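You operate a simulated robot arm through the tools that you are given. There is no shell and no other tool.

Carry out the task below with a simulated robot arm. There is one attempt and no reset: what you move stays moved.

JOB
Weigh vial No 20 from the blue rack in milligrams and press print.
Fine: no tare, it reads zero; top door, shut again before one print on a stable reading; the vial stays on the pan. Set down upright: what you pick out.

Only the result counts: the job must be done as asked and must still hold three seconds after the hand-in. Knocking over, shifting, dropping, spilling or breaking anything else fails it.

ROBOT AND FRAMES
A 7-joint arm with a two-finger gripper, fixed in place. Base frame: the origin is at the foot of the arm, x ahead of it, y to its left, z up; the work surface is at about z = 0.856. Units: m, degrees, N and s.
With the tool pointing down near the work surface it reaches from about 0.34 to 0.72 m from the base axis. Its first joint turns from -66.0 to 66.0 degrees. Payload 2.45 kg.
Tool frame: the origin (TCP) lies between the finger pads and is the grasp point; the fingertips stand 0.026 m ahead of it; z points along the fingers, y is the line along which they close. Largest opening 0.096 m; the body of the gripper starts 0.069 m behind the TCP.
Orientation is that of the tool frame in the base frame, as [roll, pitch, yaw] about the fixed x, y, z axes, in that order (R = Rz(yaw) Ry(pitch) Rx(roll)). With the fingers straight down and closing along the base's y, the tool's x points along the base's -x, its y along +y and its z along -z.

CONTROLS
- The arm moves only by the tool drive_tool. Its argument "series" is a list of rows, each a list of 7 numbers: the turn, a rotation vector about the base's x, y, z in units of 180 degrees (1.0 is 180 degrees), then the shift along the base's x, y, z in units of 100 mm (1.0 is 100 mm), then the finger opening in cm, from 0 to 9.6. In form: [[wx, wy, wz, dx, dy, dz, claw], ...]. A call has 1 to 20 rows; each row is the pose to reach, as a shift and turn from the pose commanded when the call began. A call with a number of a shift or a turn outside -1 to 1 is refused whole. A row lasts 0.2 s, in which the tool goes at most 0.05 m and 8.6 degrees; a call with a longer step from one row to the next is refused whole, and so is a gripper value outside its range. A pose out of reach is approached as far as the arm can. The call stops where the force on the tool passes 70 N (or 10 N more than at its start, if that is more) or the arm is blocked; 0.2 s more then pass. Each finger halts on what it meets, pressing with about 44 N; the grip force reading is that of the motor and also rises with nothing between the fingers. The clock runs only during rows and for 0.2 s after the last one: add rows that repeat a pose to give the fingers time. The reply holds the time, the measured pose of the TCP, the force on the tool along the base axes, the opening and the grip force, in the units named above and with some noise, with the torque about the TCP (base axes, N m) and any sound that the robot's microphone picked up.
- Cameras (640 x 400 px; columns grow to the right, rows downward): "scene" is fixed at [0.1824, -0.4142, 1.4228]; the picture's right is [0.49, -0.87, 0.00], its down [-0.55, -0.31, -0.77] and it looks along [0.67, 0.38, -0.63] (base axes); focal length 214 px, centre (320, 200). "wrist" rides on the gripper at [0.082, 0.003, -0.098] in the tool frame; the picture's right is [-0.04, 1.00, 0.00], its down [-0.73, -0.03, -0.68] and it looks along [-0.68, -0.03, 0.73] (tool axes); focal length 256 px, centre (320, 200). There is no depth. A picture from a camera that has moved, and an enlarged one, comes with that camera's place and axes in the base frame and with its lens. The place of the scene camera against the robot may be out by one fixed shift of up to 0.012 m in any direction.
- snapshot(camera): a new picture of that camera. The clock stands still meanwhile.
- inspect(camera, box): a new picture of the part [left, top, right, bottom] of that camera's present view, enlarged. The clock stands still meanwhile.
- hand_in(): hands the job in; it is judged then, once.

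Places have to be worked out from the pictures, the camera data and where the tool is seen. Open the gripper and draw the arm clear of the work before you hand the job in, unless the task says otherwise.

The tools are called after ">>>" as a command line: name --pt "numbers of a row" for each row, then --argument value for the rest, lists and objects as JSON in quotes. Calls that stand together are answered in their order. drive_tool: Moves the arm, as the interface text tells. Its arguments: {"type":"object","properties":{"series":{"type":"array"}},"required":["series"]} The other tools are called the same way: snapshot (camera) takes a picture; inspect (camera, box) takes an enlarged picture of a part of a camera's view; hand_in () hands the job in.

At the start:

```text
time_s: 0.0
tool_pos: [0.3928, -0.1443, 1.3088]
tcp_rot: [-180.0, 0.0, -180.0]
force: [-0.1, -0.1, 1.2]
moment: [0.01, 0.04, 0.01]
finger_gap: 0.0959
finger_force: 0.0
```

scene: 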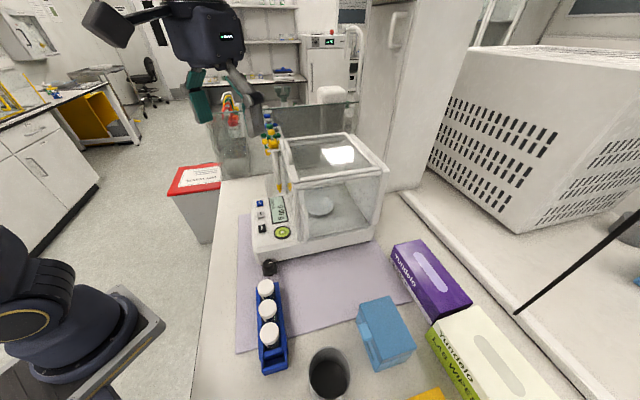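
wrist: 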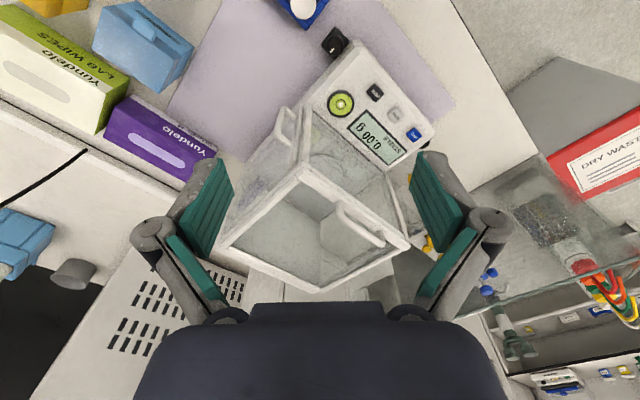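

I start by looking closely at the balance, the rack and its vials from both cameras.

>>> inspect --camera "scene" --box '[240, 120, 400, 260]'

>>> inspect --camera "scene" --box '[230, 250, 330, 390]'

>>> inspect --camera "wrist" --box '[220, 20, 460, 300]'

>>> snapshot --camera "wrist"

```text
2.86 times, centred on (320, 190) of scene
camera zoom: at [0.1824, -0.4142, 1.4228], right [0.49, -0.87, 0.0], down [-0.55, -0.31, -0.77], along [0.67, 0.38, -0.63], focal length 613 px, centre (320, 229)
```

zoom: 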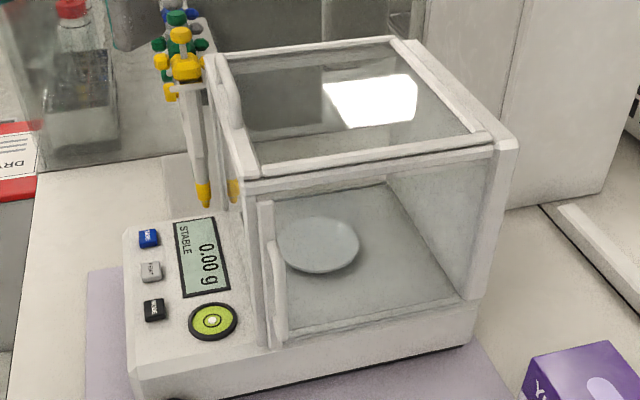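

```text
2.86 times, centred on (280, 320) of scene
camera zoom: at [0.1824, -0.4142, 1.4228], right [0.49, -0.87, 0.0], down [-0.55, -0.31, -0.77], along [0.67, 0.38, -0.63], focal length 613 px, centre (434, -143)
```

zoom: 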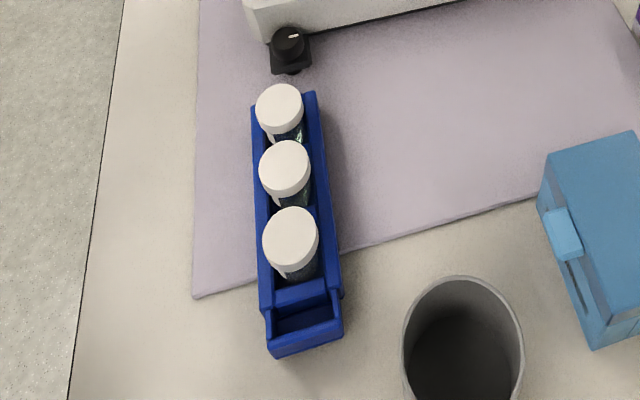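

```text
1.43 times, centred on (340, 160) of wrist
camera zoom: at [0.3119, -0.1407, 1.4074], right [0.04, 1.0, 0.0], down [0.73, -0.03, 0.68], along [0.68, -0.03, -0.73], focal length 366 px, centre (291, 257)
```

zoom: 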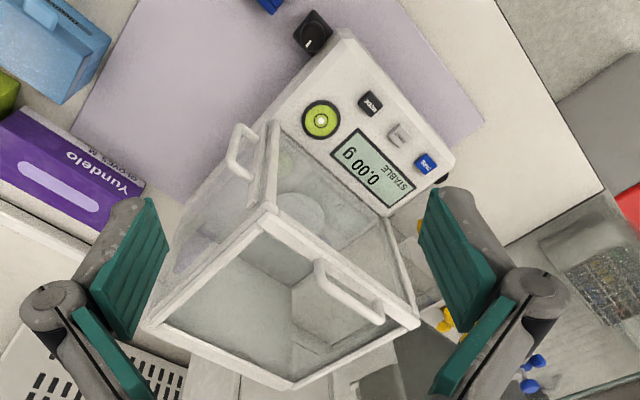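

```text
taken
camera wrist: at [0.3119, -0.1407, 1.4074], right [0.04, 1.0, 0.0], down [0.73, -0.03, 0.68], along [0.68, -0.03, -0.73], focal length 256 px, centre (320, 200)
```

wrist: 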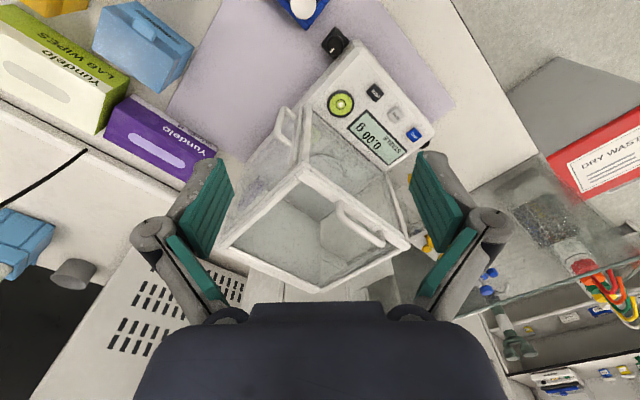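

The balance front panel has buttons and a knob whose labels I need to read, and the vial caps may carry numbers; I zoom in tighter.

>>> inspect --camera "wrist" --box '[320, 70, 440, 170]'

>>> inspect --camera "scene" --box '[245, 190, 305, 240]'

>>> inspect --camera "scene" --box '[245, 270, 305, 320]'

>>> inspect --camera "scene" --box '[245, 315, 305, 380]'

>>> inspect --camera "wrist" --box '[260, 0, 400, 80]'

>>> inspect --camera "scene" --box '[245, 240, 305, 290]'

```text
4.00 times, centred on (380, 120) of wrist
camera zoom: at [0.3119, -0.1407, 1.4074], right [0.04, 1.0, 0.0], down [0.73, -0.03, 0.68], along [0.68, -0.03, -0.73], focal length 1024 px, centre (80, 520)
```

zoom: 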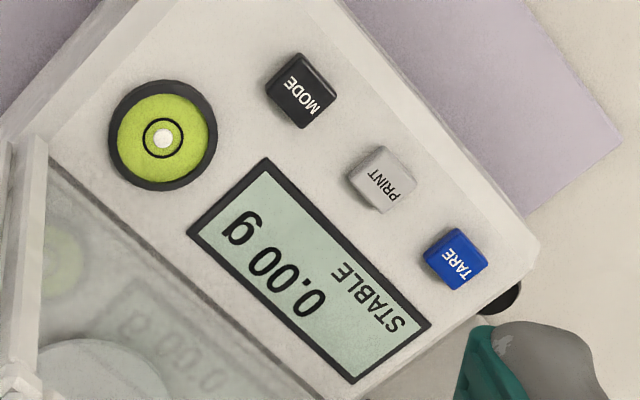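

```text
8.00 times, centred on (275, 215) of scene
camera zoom: at [0.1824, -0.4142, 1.4228], right [0.49, -0.87, 0.0], down [-0.55, -0.31, -0.77], along [0.67, 0.38, -0.63], focal length 1716 px, centre (680, 80)
```

zoom: 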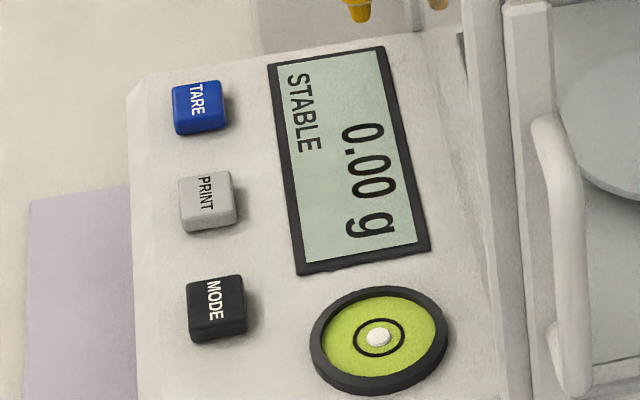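

```text
8.00 times, centred on (275, 295) of scene
camera zoom: at [0.1824, -0.4142, 1.4228], right [0.49, -0.87, 0.0], down [-0.55, -0.31, -0.77], along [0.67, 0.38, -0.63], focal length 1716 px, centre (680, -560)
```

zoom: 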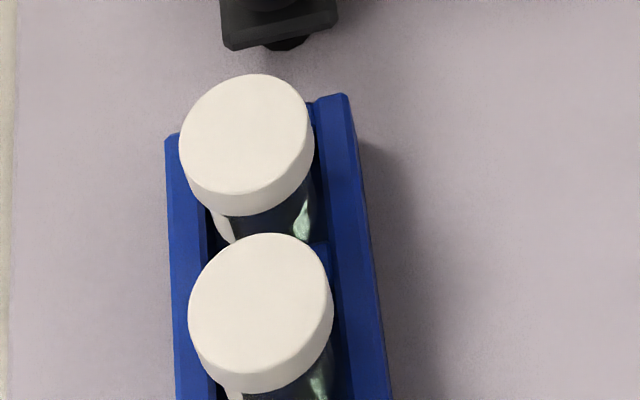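

```text
6.15 times, centred on (275, 348) of scene
camera zoom: at [0.1824, -0.4142, 1.4228], right [0.49, -0.87, 0.0], down [-0.55, -0.31, -0.77], along [0.67, 0.38, -0.63], focal length 1320 px, centre (597, -708)
```

zoom: 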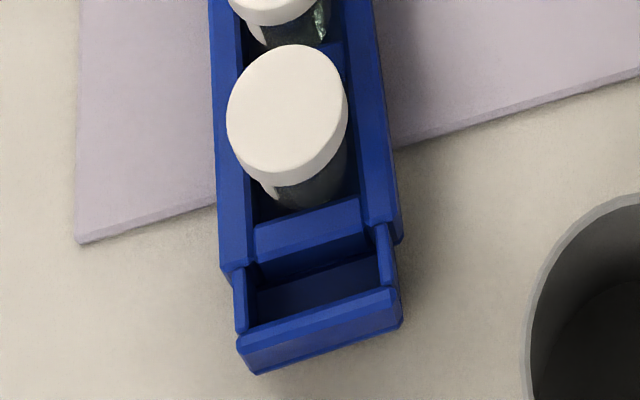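

```text
4.57 times, centred on (330, 40) of wrist
camera zoom: at [0.3119, -0.1407, 1.4074], right [0.04, 1.0, 0.0], down [0.73, -0.03, 0.68], along [0.68, -0.03, -0.73], focal length 1170 px, centre (274, 931)
```

zoom: 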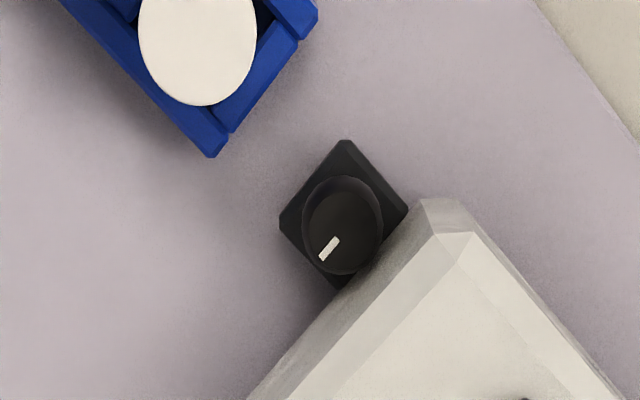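

```text
8.00 times, centred on (275, 265) of scene
camera zoom: at [0.1824, -0.4142, 1.4228], right [0.49, -0.87, 0.0], down [-0.55, -0.31, -0.77], along [0.67, 0.38, -0.63], focal length 1716 px, centre (680, -320)
```

zoom: 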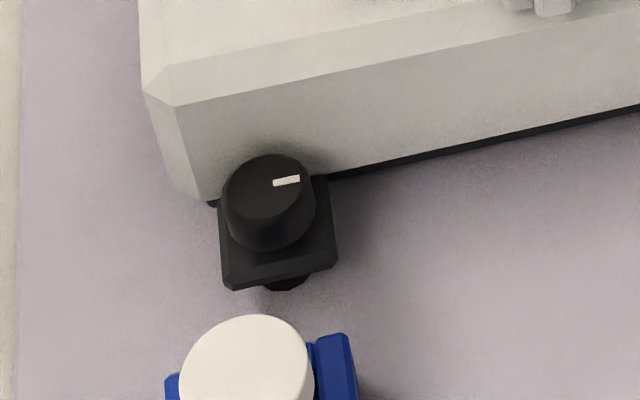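

Labels show MODE, PRINT and TARE buttons (unit now g), bubble level centred. Vial numbers must be on side labels, which seem to face about (-x,+y); I rotate the tool -45° about z and move towards the rack to read them with the wrist camera.

>>> drive_tool --pt "0 0 -0.045 -0.1 -0.05 -0.2 9.6" --pt "0 0 -0.09 -0.2 -0.1 -0.4 9.6" --pt "0 0 -0.135 -0.3 -0.15 -0.6 9.6" --pt "0 0 -0.18 -0.4 -0.2 -0.8 9.6" --pt "0 0 -0.225 -0.5 -0.25 -1.0 9.6" --pt "0 0 -0.25 -0.6 -0.3 -1.0 9.6"

>>> snapshot --camera "wrist"

>>> snapshot --camera "scene"

```text
time_s: 1.4
tool_pos: [0.3334, -0.1751, 1.2082]
tcp_rot: [180.0, 0.1, 134.9]
force: [-0.6, 0.1, 1.4]
moment: [0.01, -0.04, 0.01]
finger_gap: 0.0959
finger_force: 0.0
```

```text
taken
camera wrist: at [0.2785, -0.1139, 1.3071], right [0.74, 0.68, 0.0], down [0.5, -0.54, 0.68], along [0.46, -0.5, -0.73], focal length 256 px, centre (320, 200)
```

wrist: 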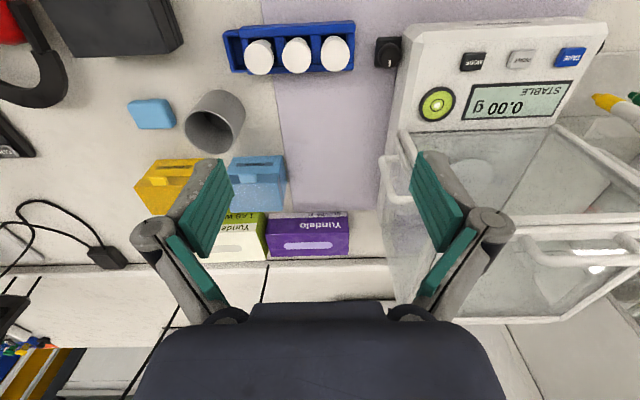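

```text
taken
```

scene: 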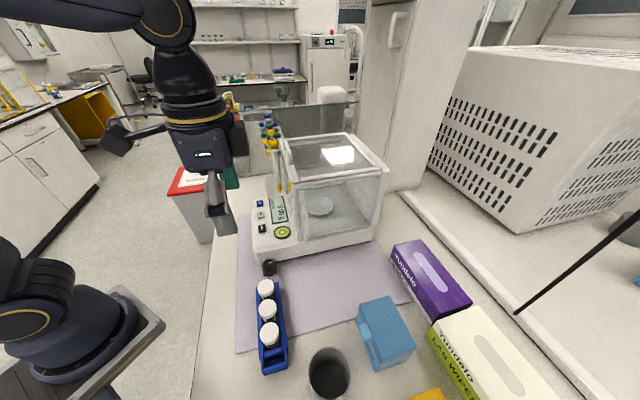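

The balance and rack axes are aligned with the tool now. I zoom on the rack and the balance from here.

>>> inspect --camera "wrist" --box '[220, 10, 420, 90]'

>>> inspect --camera "wrist" --box '[370, 10, 640, 330]'

>>> inspect --camera "scene" --box '[260, 120, 400, 210]'

```text
3.20 times, centred on (320, 50) of wrist
camera zoom: at [0.2785, -0.1139, 1.3071], right [0.74, 0.68, 0.0], down [0.5, -0.54, 0.68], along [0.46, -0.5, -0.73], focal length 819 px, centre (320, 680)
```

zoom: 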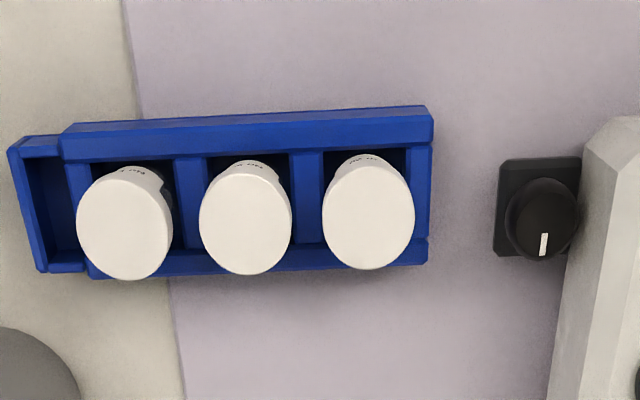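

```text
1.25 times, centred on (505, 170) of wrist
camera zoom: at [0.2785, -0.1139, 1.3071], right [0.74, 0.68, 0.0], down [0.5, -0.54, 0.68], along [0.46, -0.5, -0.73], focal length 320 px, centre (89, 238)
```

zoom: 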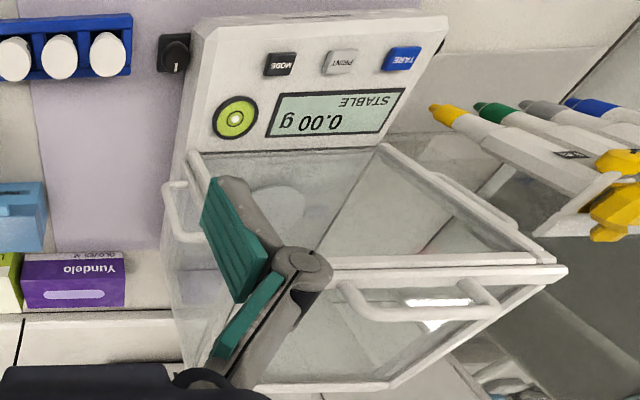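

```text
4.44 times, centred on (330, 165) of scene
camera zoom: at [0.1824, -0.4142, 1.4228], right [0.49, -0.87, 0.0], down [-0.55, -0.31, -0.77], along [0.67, 0.38, -0.63], focal length 953 px, centre (276, 356)
```

zoom: 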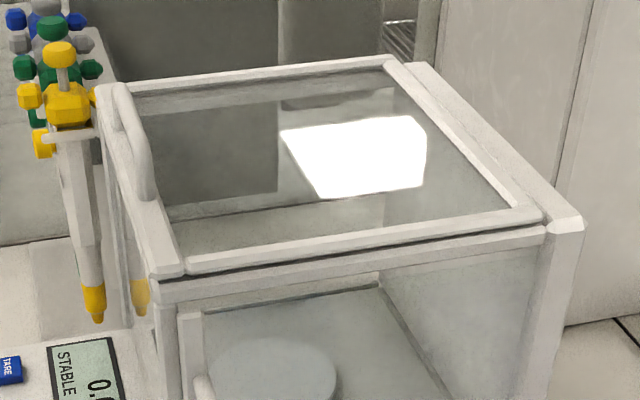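

The labels face the (-x,+y) side; text is just peeking out under the caps. I lower and draw back toward the base-left side so that the camera sees the labels at a flatter angle.

>>> drive_tool --pt "0 0 0 -0.1 0.05 -0.25 9.6" --pt "0 0 0 -0.25 0.1 -0.5 9.6" --pt "0 0 0 -0.4 0.15 -0.75 9.6" --pt "0 0 0 -0.55 0.2 -1.0 9.6" --pt "0 0 0 -0.55 0.2 -1.0 9.6"

>>> inspect --camera "wrist" --box '[160, 0, 480, 200]'

```text
time_s: 2.6
tool_pos: [0.2777, -0.1549, 1.1075]
tcp_rot: [180.0, 0.0, 135.0]
force: [-0.3, -0.3, 0.2]
moment: [-0.01, 0.0, -0.04]
finger_gap: 0.0959
finger_force: 0.1
```

```text
2.00 times, centred on (320, 100) of wrist
camera zoom: at [0.2234, -0.0945, 1.2064], right [0.73, 0.68, 0.0], down [0.5, -0.54, 0.68], along [0.46, -0.5, -0.73], focal length 512 px, centre (320, 400)
```

zoom: 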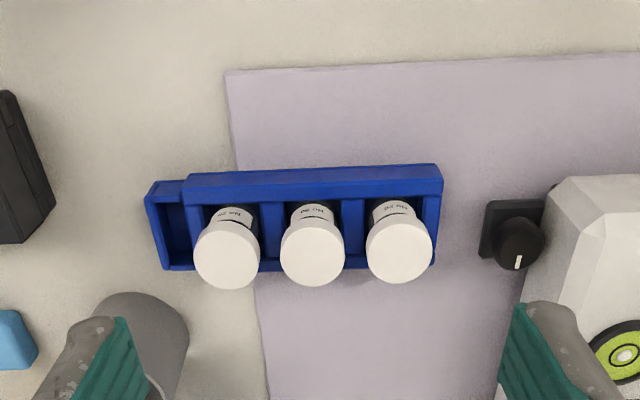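

Text is now more visible on each label; I zoom in on each vial.

>>> inspect --camera "wrist" --box '[250, 90, 300, 125]'

>>> inspect --camera "wrist" --box '[292, 90, 342, 125]'

>>> inspect --camera "wrist" --box '[335, 90, 385, 125]'

```text
11.43 times, centred on (275, 108) of wrist
camera zoom: at [0.2234, -0.0945, 1.2064], right [0.73, 0.68, 0.0], down [0.5, -0.54, 0.68], along [0.46, -0.5, -0.73], focal length 2926 px, centre (834, 1257)
```

zoom: 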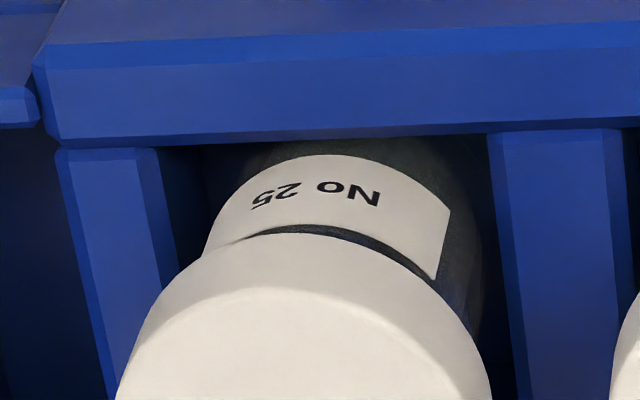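

```text
11.43 times, centred on (317, 108) of wrist
camera zoom: at [0.2234, -0.0945, 1.2064], right [0.73, 0.68, 0.0], down [0.5, -0.54, 0.68], along [0.46, -0.5, -0.73], focal length 2926 px, centre (354, 1257)
```

zoom: 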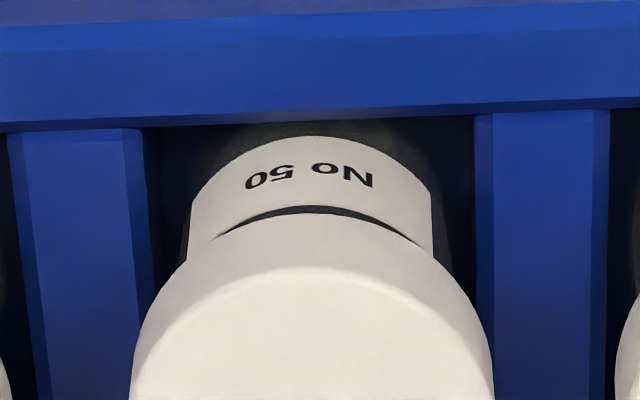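

```text
11.43 times, centred on (360, 108) of wrist
camera zoom: at [0.2234, -0.0945, 1.2064], right [0.73, 0.68, 0.0], down [0.5, -0.54, 0.68], along [0.46, -0.5, -0.73], focal length 2926 px, centre (-137, 1257)
```

zoom: 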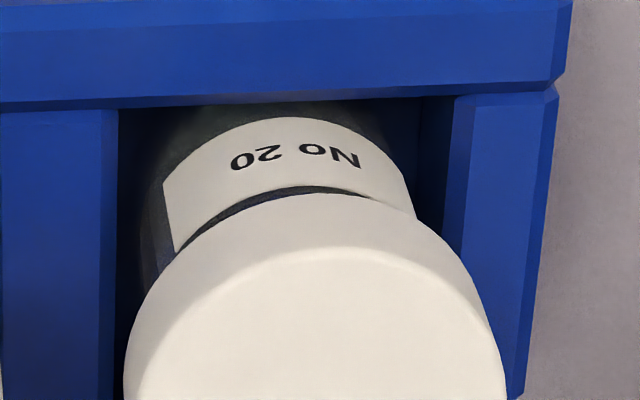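

Labels read (rotated 180°): No 25, No 50, No 20. Vial No 20 is the one nearest the balance, around (0.352,-0.166), cap top near z=0.933. Next I go up and toward the balance for a good look at the panel, pan and top door.

>>> drive_tool --pt "0 0 0 0.25 0.1 0.3 9.6" --pt "0 0 0 0.5 0.25 0.6 9.6" --pt "0 0 0 0.75 0.4 0.9 9.6" --pt "0 0 0 1.0 0.5 1.0 9.6" --pt "0 0 0 1.0 0.5 1.0 9.6"

>>> drive_tool --pt "0 0 0 0.25 0.1 0.3 9.6" --pt "0 0 0 0.5 0.2 0.6 9.6" --pt "0 0 0 0.75 0.3 0.9 9.6" --pt "0 0 0 1.0 0.4 1.0 9.6" --pt "0 0 0 1.0 0.4 1.0 9.6"

>>> snapshot --camera "wrist"

```text
time_s: 3.8
tool_pos: [0.3787, -0.1042, 1.2088]
tcp_rot: [-179.9, 0.0, 135.0]
force: [-1.1, 0.5, 0.4]
moment: [-0.01, 0.0, 0.0]
finger_gap: 0.096
finger_force: 0.1
```

```text
time_s: 5.0
tool_pos: [0.4774, -0.0641, 1.3085]
tcp_rot: [180.0, -0.1, 135.0]
force: [0.4, -0.3, -0.2]
moment: [0.0, -0.07, -0.03]
finger_gap: 0.0956
finger_force: 0.0
```

```text
taken
camera wrist: at [0.4231, -0.0041, 1.4068], right [0.73, 0.68, 0.0], down [0.5, -0.54, 0.68], along [0.46, -0.5, -0.73], focal length 256 px, centre (320, 200)
```

wrist: 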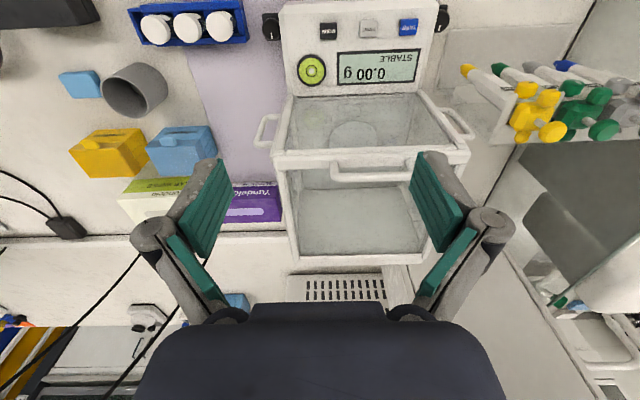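

>>> inspect --camera "wrist" --box '[250, 0, 490, 150]'

>>> inspect --camera "wrist" --box '[250, 90, 490, 270]'

```text
2.67 times, centred on (370, 75) of wrist
camera zoom: at [0.4231, -0.0041, 1.4068], right [0.73, 0.68, 0.0], down [0.5, -0.54, 0.68], along [0.46, -0.5, -0.73], focal length 683 px, centre (187, 533)
```

zoom: 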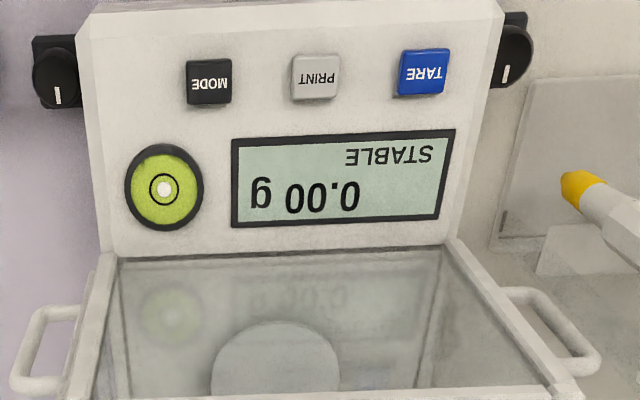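

```text
2.22 times, centred on (370, 180) of wrist
camera zoom: at [0.4231, -0.0041, 1.4068], right [0.73, 0.68, 0.0], down [0.5, -0.54, 0.68], along [0.46, -0.5, -0.73], focal length 569 px, centre (209, 244)
```

zoom: 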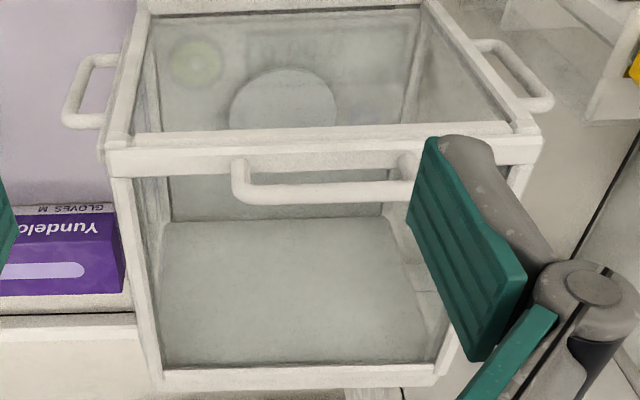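

This view fixes the frame: the balance stands at 45°, MODE near (0.485,-0.052,0.949), PRINT near (0.528,-0.010,0.949), the top-door handle a loop standing on the front edge near (0.592,-0.094,1.17). I will first switch the unit: close the fingers and descend above MODE.

>>> drive_tool --pt "0 0 0 0.02 0.03 -0.2 7.8" --pt "0 0 0 0.04 0.06 -0.4 6.0" --pt "0 0 0 0.06 0.09 -0.6 4.2" --pt "0 0 0 0.076 0.116 -0.8 2.4" --pt "0 0 0 0.076 0.116 -1.0 0.6" --pt "0 0 0 0.076 0.116 -1.0 0" --pt "0 0 0 0.076 0.116 -1.0 0"

>>> drive_tool --pt "0 0 0 0 0 -0.25 0" --pt "0 0 0 0 0 -0.5 0" --pt "0 0 0 0 0 -0.75 0" --pt "0 0 0 0 0 -1.0 0" --pt "0 0 0 0 0 -1.0 0"

>>> snapshot --camera "wrist"

>>> inspect --camera "scene" --box '[200, 100, 360, 260]'

```text
time_s: 6.6
tool_pos: [0.4852, -0.0515, 1.2079]
tcp_rot: [-180.0, 0.0, 135.0]
force: [0.6, 0.4, -0.3]
moment: [0.01, 0.02, -0.02]
finger_gap: 0.0002
finger_force: 28.7
```

```text
time_s: 7.8
tool_pos: [0.4853, -0.0524, 1.1083]
tcp_rot: [180.0, -0.1, 135.1]
force: [0.5, 0.9, 0.0]
moment: [-0.05, 0.0, -0.01]
finger_gap: 0.0
finger_force: 28.5
```

```text
taken
camera wrist: at [0.4306, 0.0072, 1.2068], right [0.73, 0.68, 0.0], down [0.5, -0.54, 0.68], along [0.46, -0.5, -0.73], focal length 256 px, centre (320, 200)
```

wrist: 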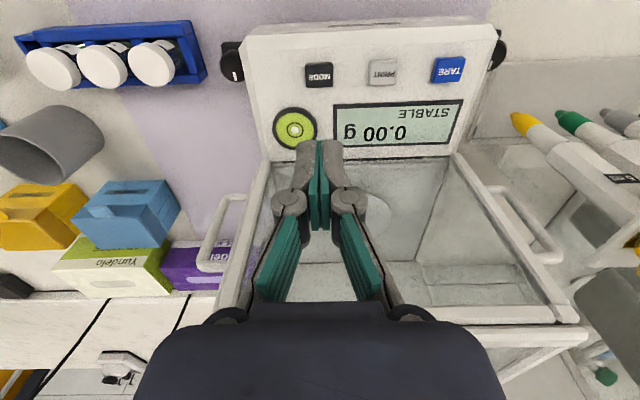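

```text
2.50 times, centred on (280, 180) of scene
camera zoom: at [0.1824, -0.4142, 1.4228], right [0.49, -0.87, 0.0], down [-0.55, -0.31, -0.77], along [0.67, 0.38, -0.63], focal length 536 px, centre (420, 250)
```

zoom: 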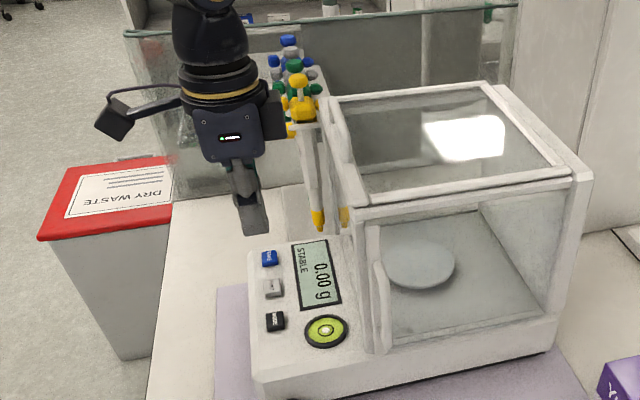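

I zoom in on the panel from here to refine MODE's position before pressing.

>>> inspect --camera "wrist" --box '[280, 40, 360, 90]'

>>> inspect --camera "wrist" --box '[220, 10, 540, 210]'

```text
8.00 times, centred on (320, 65) of wrist
camera zoom: at [0.4306, 0.0072, 1.2068], right [0.73, 0.68, 0.0], down [0.5, -0.54, 0.68], along [0.46, -0.5, -0.73], focal length 2048 px, centre (320, 1280)
```

zoom: 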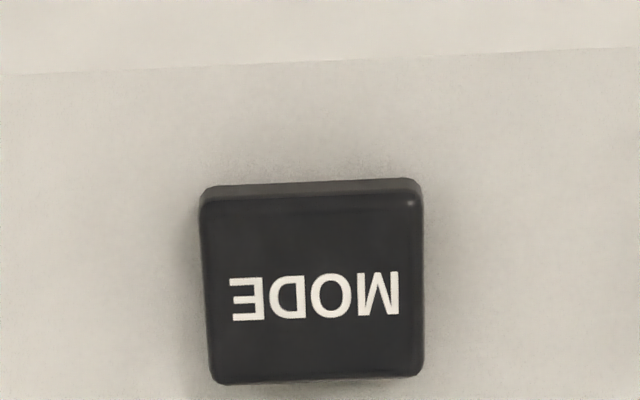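

```text
2.00 times, centred on (380, 110) of wrist
camera zoom: at [0.4306, 0.0072, 1.2068], right [0.73, 0.68, 0.0], down [0.5, -0.54, 0.68], along [0.46, -0.5, -0.73], focal length 512 px, centre (200, 380)
```

zoom: 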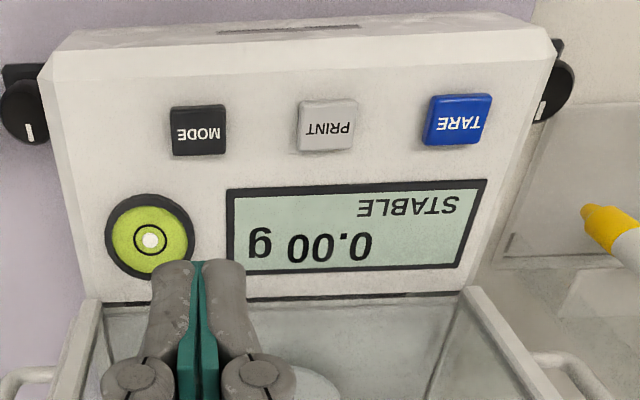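

MODE's top face triangulates to (0.4847,-0.0527,0.946), right under the fingers. I descend to about 8 mm above it.

>>> drive_tool --pt "0 0 0 -0.005 0 -0.3 0" --pt "0 0 0 -0.005 0 -0.6 0" --pt "0 0 0 -0.005 0 -0.85 0" --pt "0 0 0 -0.005 0 -1.0 0" --pt "0 0 0 -0.005 0 -1.0 0"

>>> drive_tool --pt "0 0 0 0 0 -0.1 0" --pt "0 0 0 0 0 -0.2 0" --pt "0 0 0 0 0 -0.28 0" --pt "0 0 0 0 0 -0.28 0"

>>> snapshot --camera "wrist"

>>> inspect --camera "scene" --box '[220, 170, 300, 250]'

```text
time_s: 9.0
tool_pos: [0.4847, -0.053, 1.0093]
tcp_rot: [180.0, 0.0, 135.0]
force: [0.1, 0.0, -0.8]
moment: [0.03, 0.0, 0.03]
finger_gap: 0.0
finger_force: 28.5
```

```text
time_s: 10.0
tool_pos: [0.4854, -0.0525, 0.9807]
tcp_rot: [180.0, -0.1, 135.0]
force: [0.4, -0.3, 1.0]
moment: [0.0, 0.0, -0.02]
finger_gap: 0.0
finger_force: 28.6
```

```text
taken
camera wrist: at [0.43, 0.0079, 1.0793], right [0.73, 0.68, 0.0], down [0.5, -0.54, 0.68], along [0.46, -0.5, -0.73], focal length 256 px, centre (320, 200)
```

wrist: 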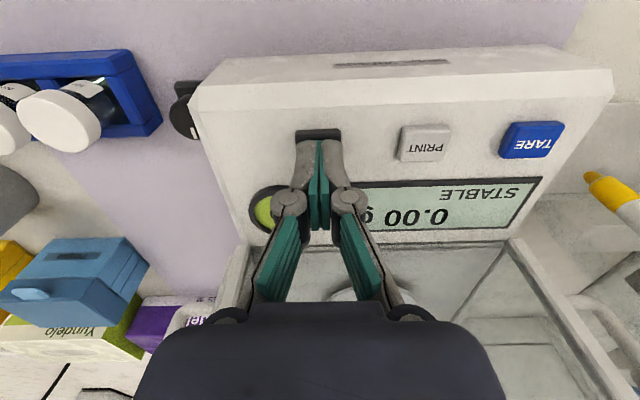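

```text
5.00 times, centred on (260, 210) of scene
camera zoom: at [0.1824, -0.4142, 1.4228], right [0.49, -0.87, 0.0], down [-0.55, -0.31, -0.77], along [0.67, 0.38, -0.63], focal length 1072 px, centre (620, 150)
```

zoom: 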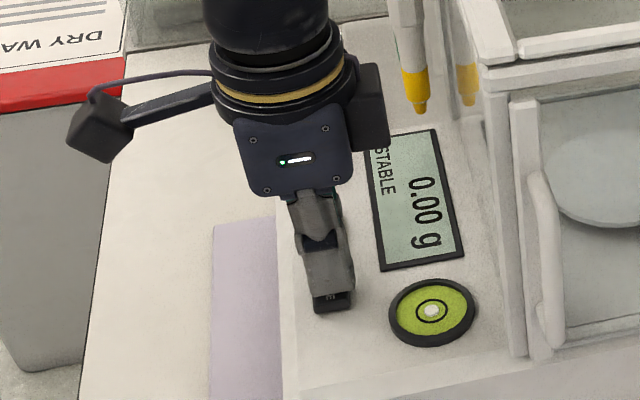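

The fingertips sit just over MODE. I press in small 1–2 mm steps and watch the force.

>>> drive_tool --pt "0 0 0 -0.01 0.01 -0.03 0" --pt "0 0 0 -0.01 0.01 -0.06 0" --pt "0 0 0 -0.01 0.01 -0.08 0"

>>> inspect --camera "scene" --box '[220, 170, 300, 250]'

```text
time_s: 10.8
tool_pos: [0.4842, -0.0517, 0.9725]
tcp_rot: [-180.0, 0.0, 134.9]
force: [-0.1, 1.8, 5.4]
moment: [0.05, 0.0, -0.03]
finger_gap: 0.006
finger_force: 28.2
heard: click
```

```text
5.00 times, centred on (260, 210) of scene
camera zoom: at [0.1823, -0.4141, 1.4228], right [0.49, -0.87, 0.0], down [-0.55, -0.31, -0.77], along [0.67, 0.38, -0.63], focal length 1072 px, centre (620, 150)
```

zoom: 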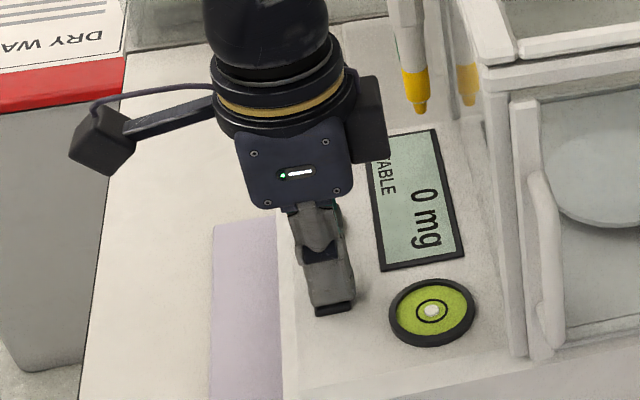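

One click and the display now reads "0 mg" and STABLE. I lift off straight up and then move in front of the top-door handle, staying above it.

>>> drive_tool --pt "0 0 0 0 0 0.1 0" --pt "0 0 0 0 0 0.4 0" --pt "0 0 0 0 0 0.7 0" --pt "0 0 0 0 0 1.0 0" --pt "0 0 0 0 0 1.0 0"

>>> drive_tool --pt "0 0 0 0 0 0.35 0" --pt "0 0 0 0 0 0.7 0" --pt "0 0 0 0 0 1.0 0" --pt "0 0 0 0 0 1.0 0"

>>> drive_tool --pt "0 0 0 0.2 -0.02 0.35 0" --pt "0 0 0 0.4 -0.05 0.7 0" --pt "0 0 0 0.6 -0.07 0.8 0" --pt "0 0 0 0.78 -0.09 0.8 0" --pt "0 0 0 0.78 -0.09 0.8 0"

>>> snapshot --camera "wrist"

>>> inspect --camera "scene" --box '[200, 60, 400, 260]'

```text
time_s: 12.0
tool_pos: [0.4844, -0.0523, 1.0734]
tcp_rot: [-179.9, 0.0, 135.0]
force: [0.5, -0.5, 0.9]
moment: [-0.01, -0.01, -0.02]
finger_gap: 0.0001
finger_force: 28.5
```

```text
time_s: 13.0
tool_pos: [0.484, -0.0529, 1.1743]
tcp_rot: [180.0, 0.0, 135.0]
force: [0.6, 0.5, 0.0]
moment: [-0.01, -0.04, 0.01]
finger_gap: 0.0
finger_force: 29.2
```

```text
time_s: 14.2
tool_pos: [0.5621, -0.0623, 1.2533]
tcp_rot: [180.0, 0.0, 135.0]
force: [0.1, -1.2, 0.2]
moment: [0.03, 0.01, 0.0]
finger_gap: 0.0
finger_force: 28.4
```

```text
taken
camera wrist: at [0.5072, -0.0012, 1.3516], right [0.73, 0.68, 0.0], down [0.5, -0.54, 0.68], along [0.46, -0.5, -0.73], focal length 256 px, centre (320, 200)
```

wrist: 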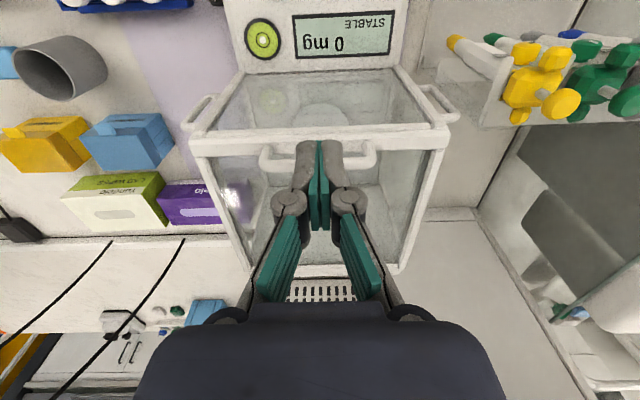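

```text
2.00 times, centred on (300, 160) of scene
camera zoom: at [0.1824, -0.4142, 1.4228], right [0.49, -0.87, 0.0], down [-0.55, -0.31, -0.77], along [0.67, 0.38, -0.63], focal length 429 px, centre (360, 280)
```

zoom: 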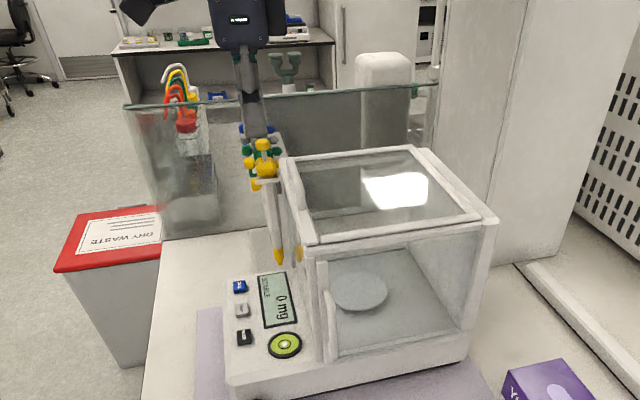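

I zoom on the handle from the wrist camera to refine its place before lowering.

>>> inspect --camera "wrist" --box '[240, 110, 400, 210]'

>>> inspect --camera "scene" --box '[270, 110, 350, 190]'

```text
4.00 times, centred on (320, 160) of wrist
camera zoom: at [0.5072, -0.0012, 1.3516], right [0.73, 0.68, 0.0], down [0.5, -0.54, 0.68], along [0.46, -0.5, -0.73], focal length 1024 px, centre (320, 360)
```

zoom: 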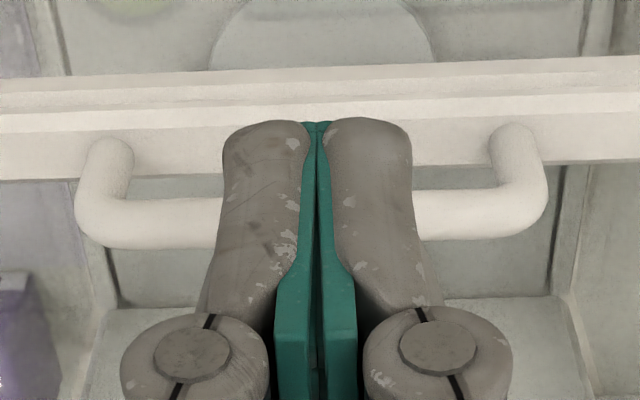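

```text
5.00 times, centred on (310, 150) of scene
camera zoom: at [0.1824, -0.4142, 1.4228], right [0.49, -0.87, 0.0], down [-0.55, -0.31, -0.77], along [0.67, 0.38, -0.63], focal length 1072 px, centre (370, 450)
```

zoom: 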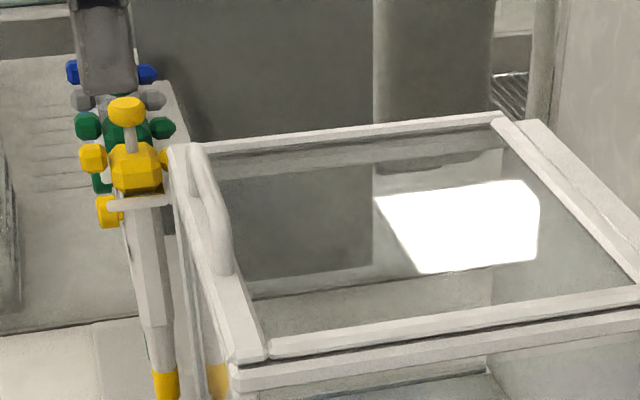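

The handle is an upright loop, bar at q≈(0.351 along the front edge, front-normal -0.490), z≈1.168, base z≈1.135. I lower the closed fingers in front of it to tip height about 1.148.

>>> drive_tool --pt "0 0 0 0 0 -0.25 0" --pt "0 0 0 0 0 -0.5 0" --pt "0 0 0 0 0 -0.7 0" --pt "0 0 0 0 0 -0.78 0" --pt "0 0 0 0 0 -0.78 0"

>>> inspect --camera "scene" --box '[230, 90, 350, 190]'

>>> snapshot --camera "wrist"

```text
time_s: 15.4
tool_pos: [0.5618, -0.0617, 1.1759]
tcp_rot: [-179.9, 0.0, 135.0]
force: [0.1, -0.3, -1.3]
moment: [0.0, 0.04, 0.03]
finger_gap: 0.0
finger_force: 28.5
```

```text
4.00 times, centred on (290, 140) of scene
camera zoom: at [0.1824, -0.4142, 1.4228], right [0.49, -0.87, 0.0], down [-0.55, -0.31, -0.77], along [0.67, 0.38, -0.63], focal length 858 px, centre (440, 440)
```

zoom: 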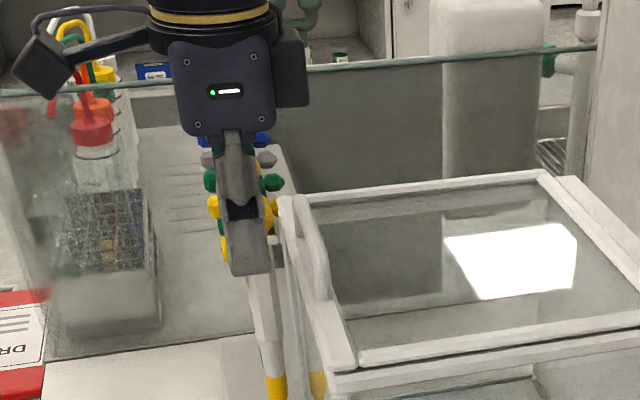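

```text
taken
camera wrist: at [0.5073, -0.0011, 1.273], right [0.73, 0.68, 0.0], down [0.5, -0.54, 0.68], along [0.46, -0.5, -0.73], focal length 256 px, centre (320, 200)
```

wrist: 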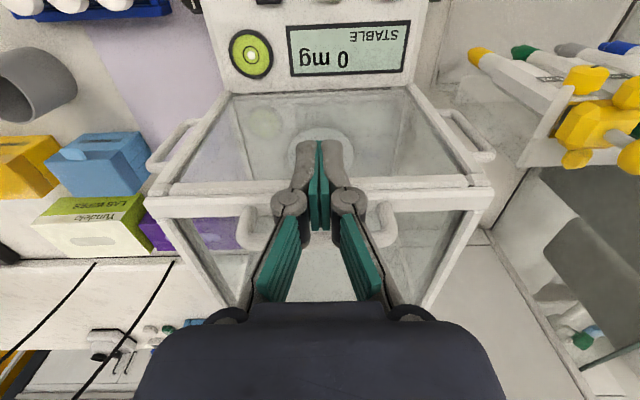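

The fingers are just in front of the handle at the right height. I push slowly backwards along (+x,-y).

>>> drive_tool --pt "0 0 0 0.07 -0.07 0 0" --pt "0 0 0 0.14 -0.14 0 0" --pt "0 0 0 0.2 -0.2 0 0" --pt "0 0 0 0.25 -0.25 0 0" --pt "0 0 0 0.3 -0.3 0 0" --pt "0 0 0 0.35 -0.35 0 0" --pt "0 0 0 0.4 -0.4 0 0" --pt "0 0 0 0.4 -0.4 0 0"

>>> snapshot --camera "scene"

>>> snapshot --camera "wrist"

```text
time_s: 17.2
tool_pos: [0.6019, -0.1006, 1.1745]
tcp_rot: [-180.0, 0.0, 135.0]
force: [-0.9, 0.3, -0.1]
moment: [0.02, 0.0, 0.01]
finger_gap: 0.0059
finger_force: 28.1
```

```text
taken
```

scene: 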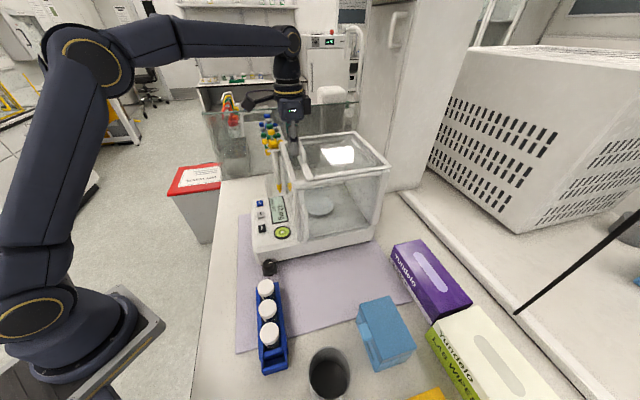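

```text
taken
camera wrist: at [0.5474, -0.0406, 1.2731], right [0.73, 0.68, 0.0], down [0.5, -0.54, 0.68], along [0.46, -0.5, -0.73], focal length 256 px, centre (320, 200)
```

wrist: 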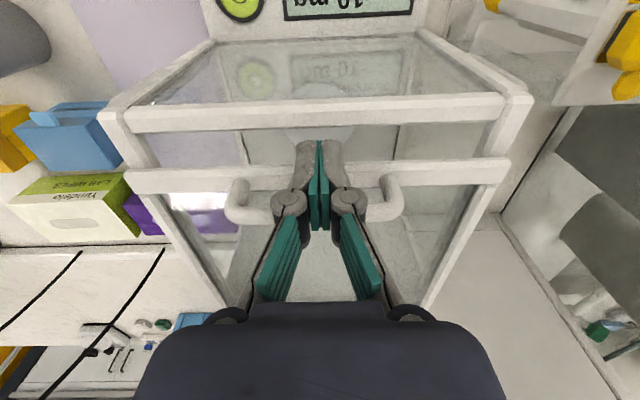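

The door slides freely and a gap has opened. I keep pushing backward slowly.

>>> drive_tool --pt "0 0 0 0.06 -0.06 0 0" --pt "0 0 0 0.12 -0.12 0 0" --pt "0 0 0 0.18 -0.18 0 0" --pt "0 0 0 0.24 -0.24 0 0" --pt "0 0 0 0.3 -0.3 0 0" --pt "0 0 0 0.36 -0.36 0 0" --pt "0 0 0 0.42 -0.42 0 0" --pt "0 0 0 0.48 -0.48 0 0" --pt "0 0 0 0.54 -0.54 0 0" --pt "0 0 0 0.6 -0.6 0 0" --pt "0 0 0 0.66 -0.66 0 0" --pt "0 0 0 0.72 -0.72 0 0" --pt "0 0 0 0.78 -0.78 0 0" --pt "0 0 0 0.84 -0.84 0 0" --pt "0 0 0 0.84 -0.84 0 0"

>>> snapshot --camera "scene"

>>> snapshot --camera "wrist"

```text
time_s: 20.4
tool_pos: [0.6532, -0.1661, 1.1734]
tcp_rot: [179.5, 0.7, 135.1]
force: [14.1, 14.5, 44.8]
moment: [0.07, -0.58, 0.19]
finger_gap: 0.0059
finger_force: 28.3
out of reach, approached as far as the arm can: row 9, 10, 11, 12, 13, 14, 15
```

```text
taken
```

scene: 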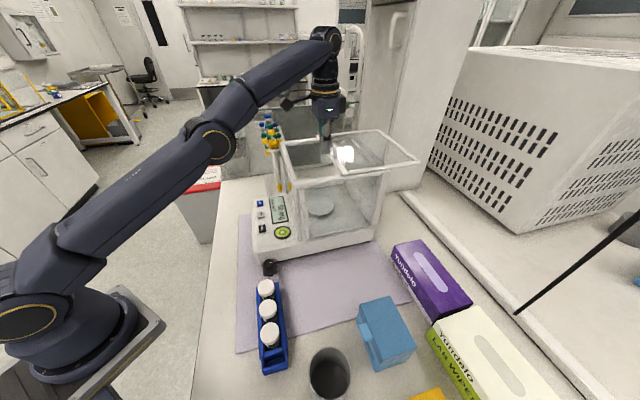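

```text
taken
camera wrist: at [0.5972, -0.105, 1.2711], right [0.73, 0.68, 0.01], down [0.49, -0.54, 0.69], along [0.47, -0.5, -0.73], focal length 256 px, centre (320, 200)
```

wrist: 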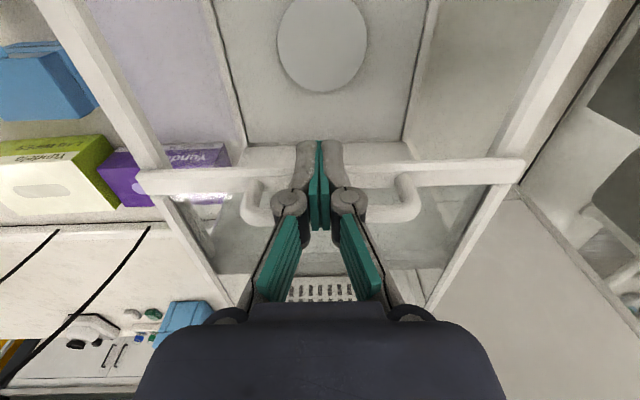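

The door is now about 0.1 m open but the upright tool hits its reach limit here (r≈0.67 at this height). I back the fingers off the handle and check the pose, then I'll continue pushing with the tool tilted outward.

>>> drive_tool --pt "0 0 0 -0.3 0.3 0 0" --pt "0 0 0 -0.6 0.6 0 0" --pt "0 0 0 -0.7 0.7 0.0 0" --pt "0 0 0 -0.7 0.7 0.2 0" --pt "0 0 0 -0.7 0.7 0.4 0" --pt "0 0 0 -0.7 0.7 0.4 0"

>>> snapshot --camera "wrist"

>>> inspect --camera "scene" --box '[240, 80, 440, 230]'

```text
time_s: 21.8
tool_pos: [0.5827, -0.0968, 1.208]
tcp_rot: [-180.0, 0.1, 135.1]
force: [0.2, 0.0, -0.4]
moment: [-0.01, 0.03, 0.02]
finger_gap: 0.0001
finger_force: 28.8
```

```text
taken
camera wrist: at [0.5287, -0.0371, 1.3068], right [0.74, 0.68, 0.0], down [0.5, -0.54, 0.68], along [0.46, -0.5, -0.73], focal length 256 px, centre (320, 200)
```

wrist: 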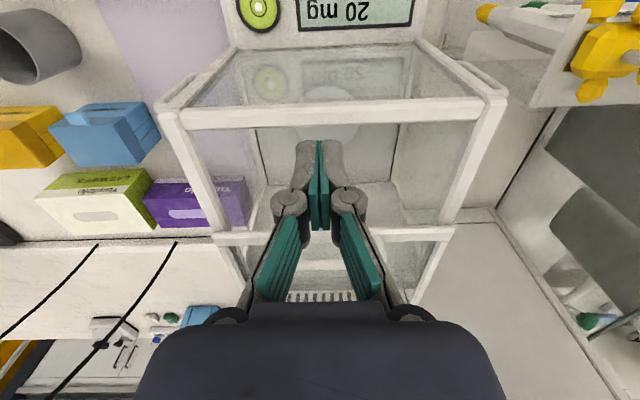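

```text
2.67 times, centred on (340, 155) of scene
camera zoom: at [0.1824, -0.4142, 1.4228], right [0.49, -0.87, 0.0], down [-0.55, -0.31, -0.77], along [0.67, 0.38, -0.63], focal length 572 px, centre (267, 320)
```

zoom: 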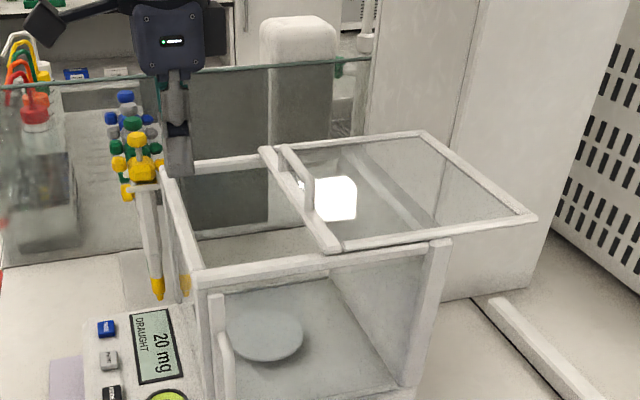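

The display shows 20 mg DRAUGHT with the door open, as expected. The door front edge is at about 0.10 m of travel; I now tilt the tool 30° outward (fingers pointing back and down) and move over the opening in front of the door's front frame.

>>> drive_tool --pt "-0.0295 -0.0295 0 0.1 -0.06 0 0" --pt "-0.059 -0.059 0 0.25 -0.17 0 0" --pt "-0.0884 -0.0884 0 0.4 -0.3 0 0" --pt "-0.1179 -0.1179 0 0.509 -0.404 0 0" --pt "-0.1179 -0.1179 0 0.509 -0.404 0 0"

>>> snapshot --camera "wrist"

>>> inspect --camera "scene" --box '[240, 80, 440, 230]'

```text
time_s: 23.0
tool_pos: [0.6342, -0.1368, 1.2077]
tcp_rot: [-180.0, 30.1, 134.9]
force: [0.1, 0.0, 0.6]
moment: [-0.01, 0.01, -0.03]
finger_gap: 0.0
finger_force: 29.2
```

```text
taken
camera wrist: at [0.5522, -0.0496, 1.2519], right [0.73, 0.68, 0.02], down [0.19, -0.23, 0.96], along [0.66, -0.69, -0.29], focal length 256 px, centre (320, 200)
```

wrist: 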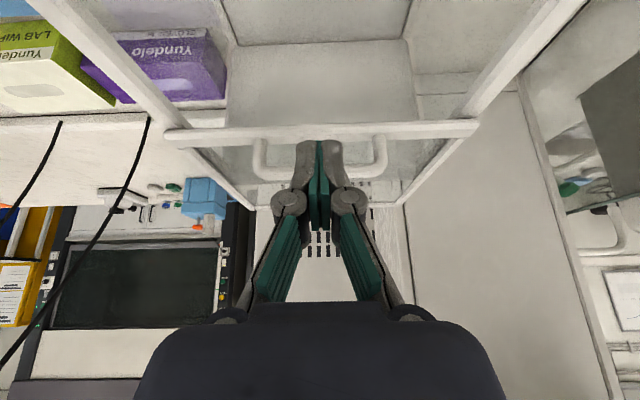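

```text
2.67 times, centred on (340, 155) of scene
camera zoom: at [0.1824, -0.4142, 1.4228], right [0.49, -0.87, 0.0], down [-0.55, -0.31, -0.77], along [0.67, 0.38, -0.63], focal length 572 px, centre (267, 320)
```

zoom: 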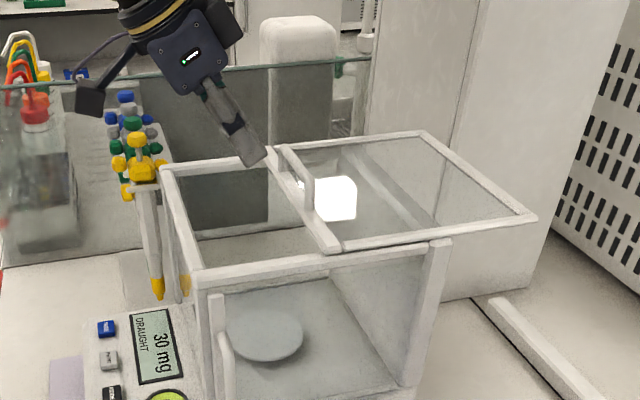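

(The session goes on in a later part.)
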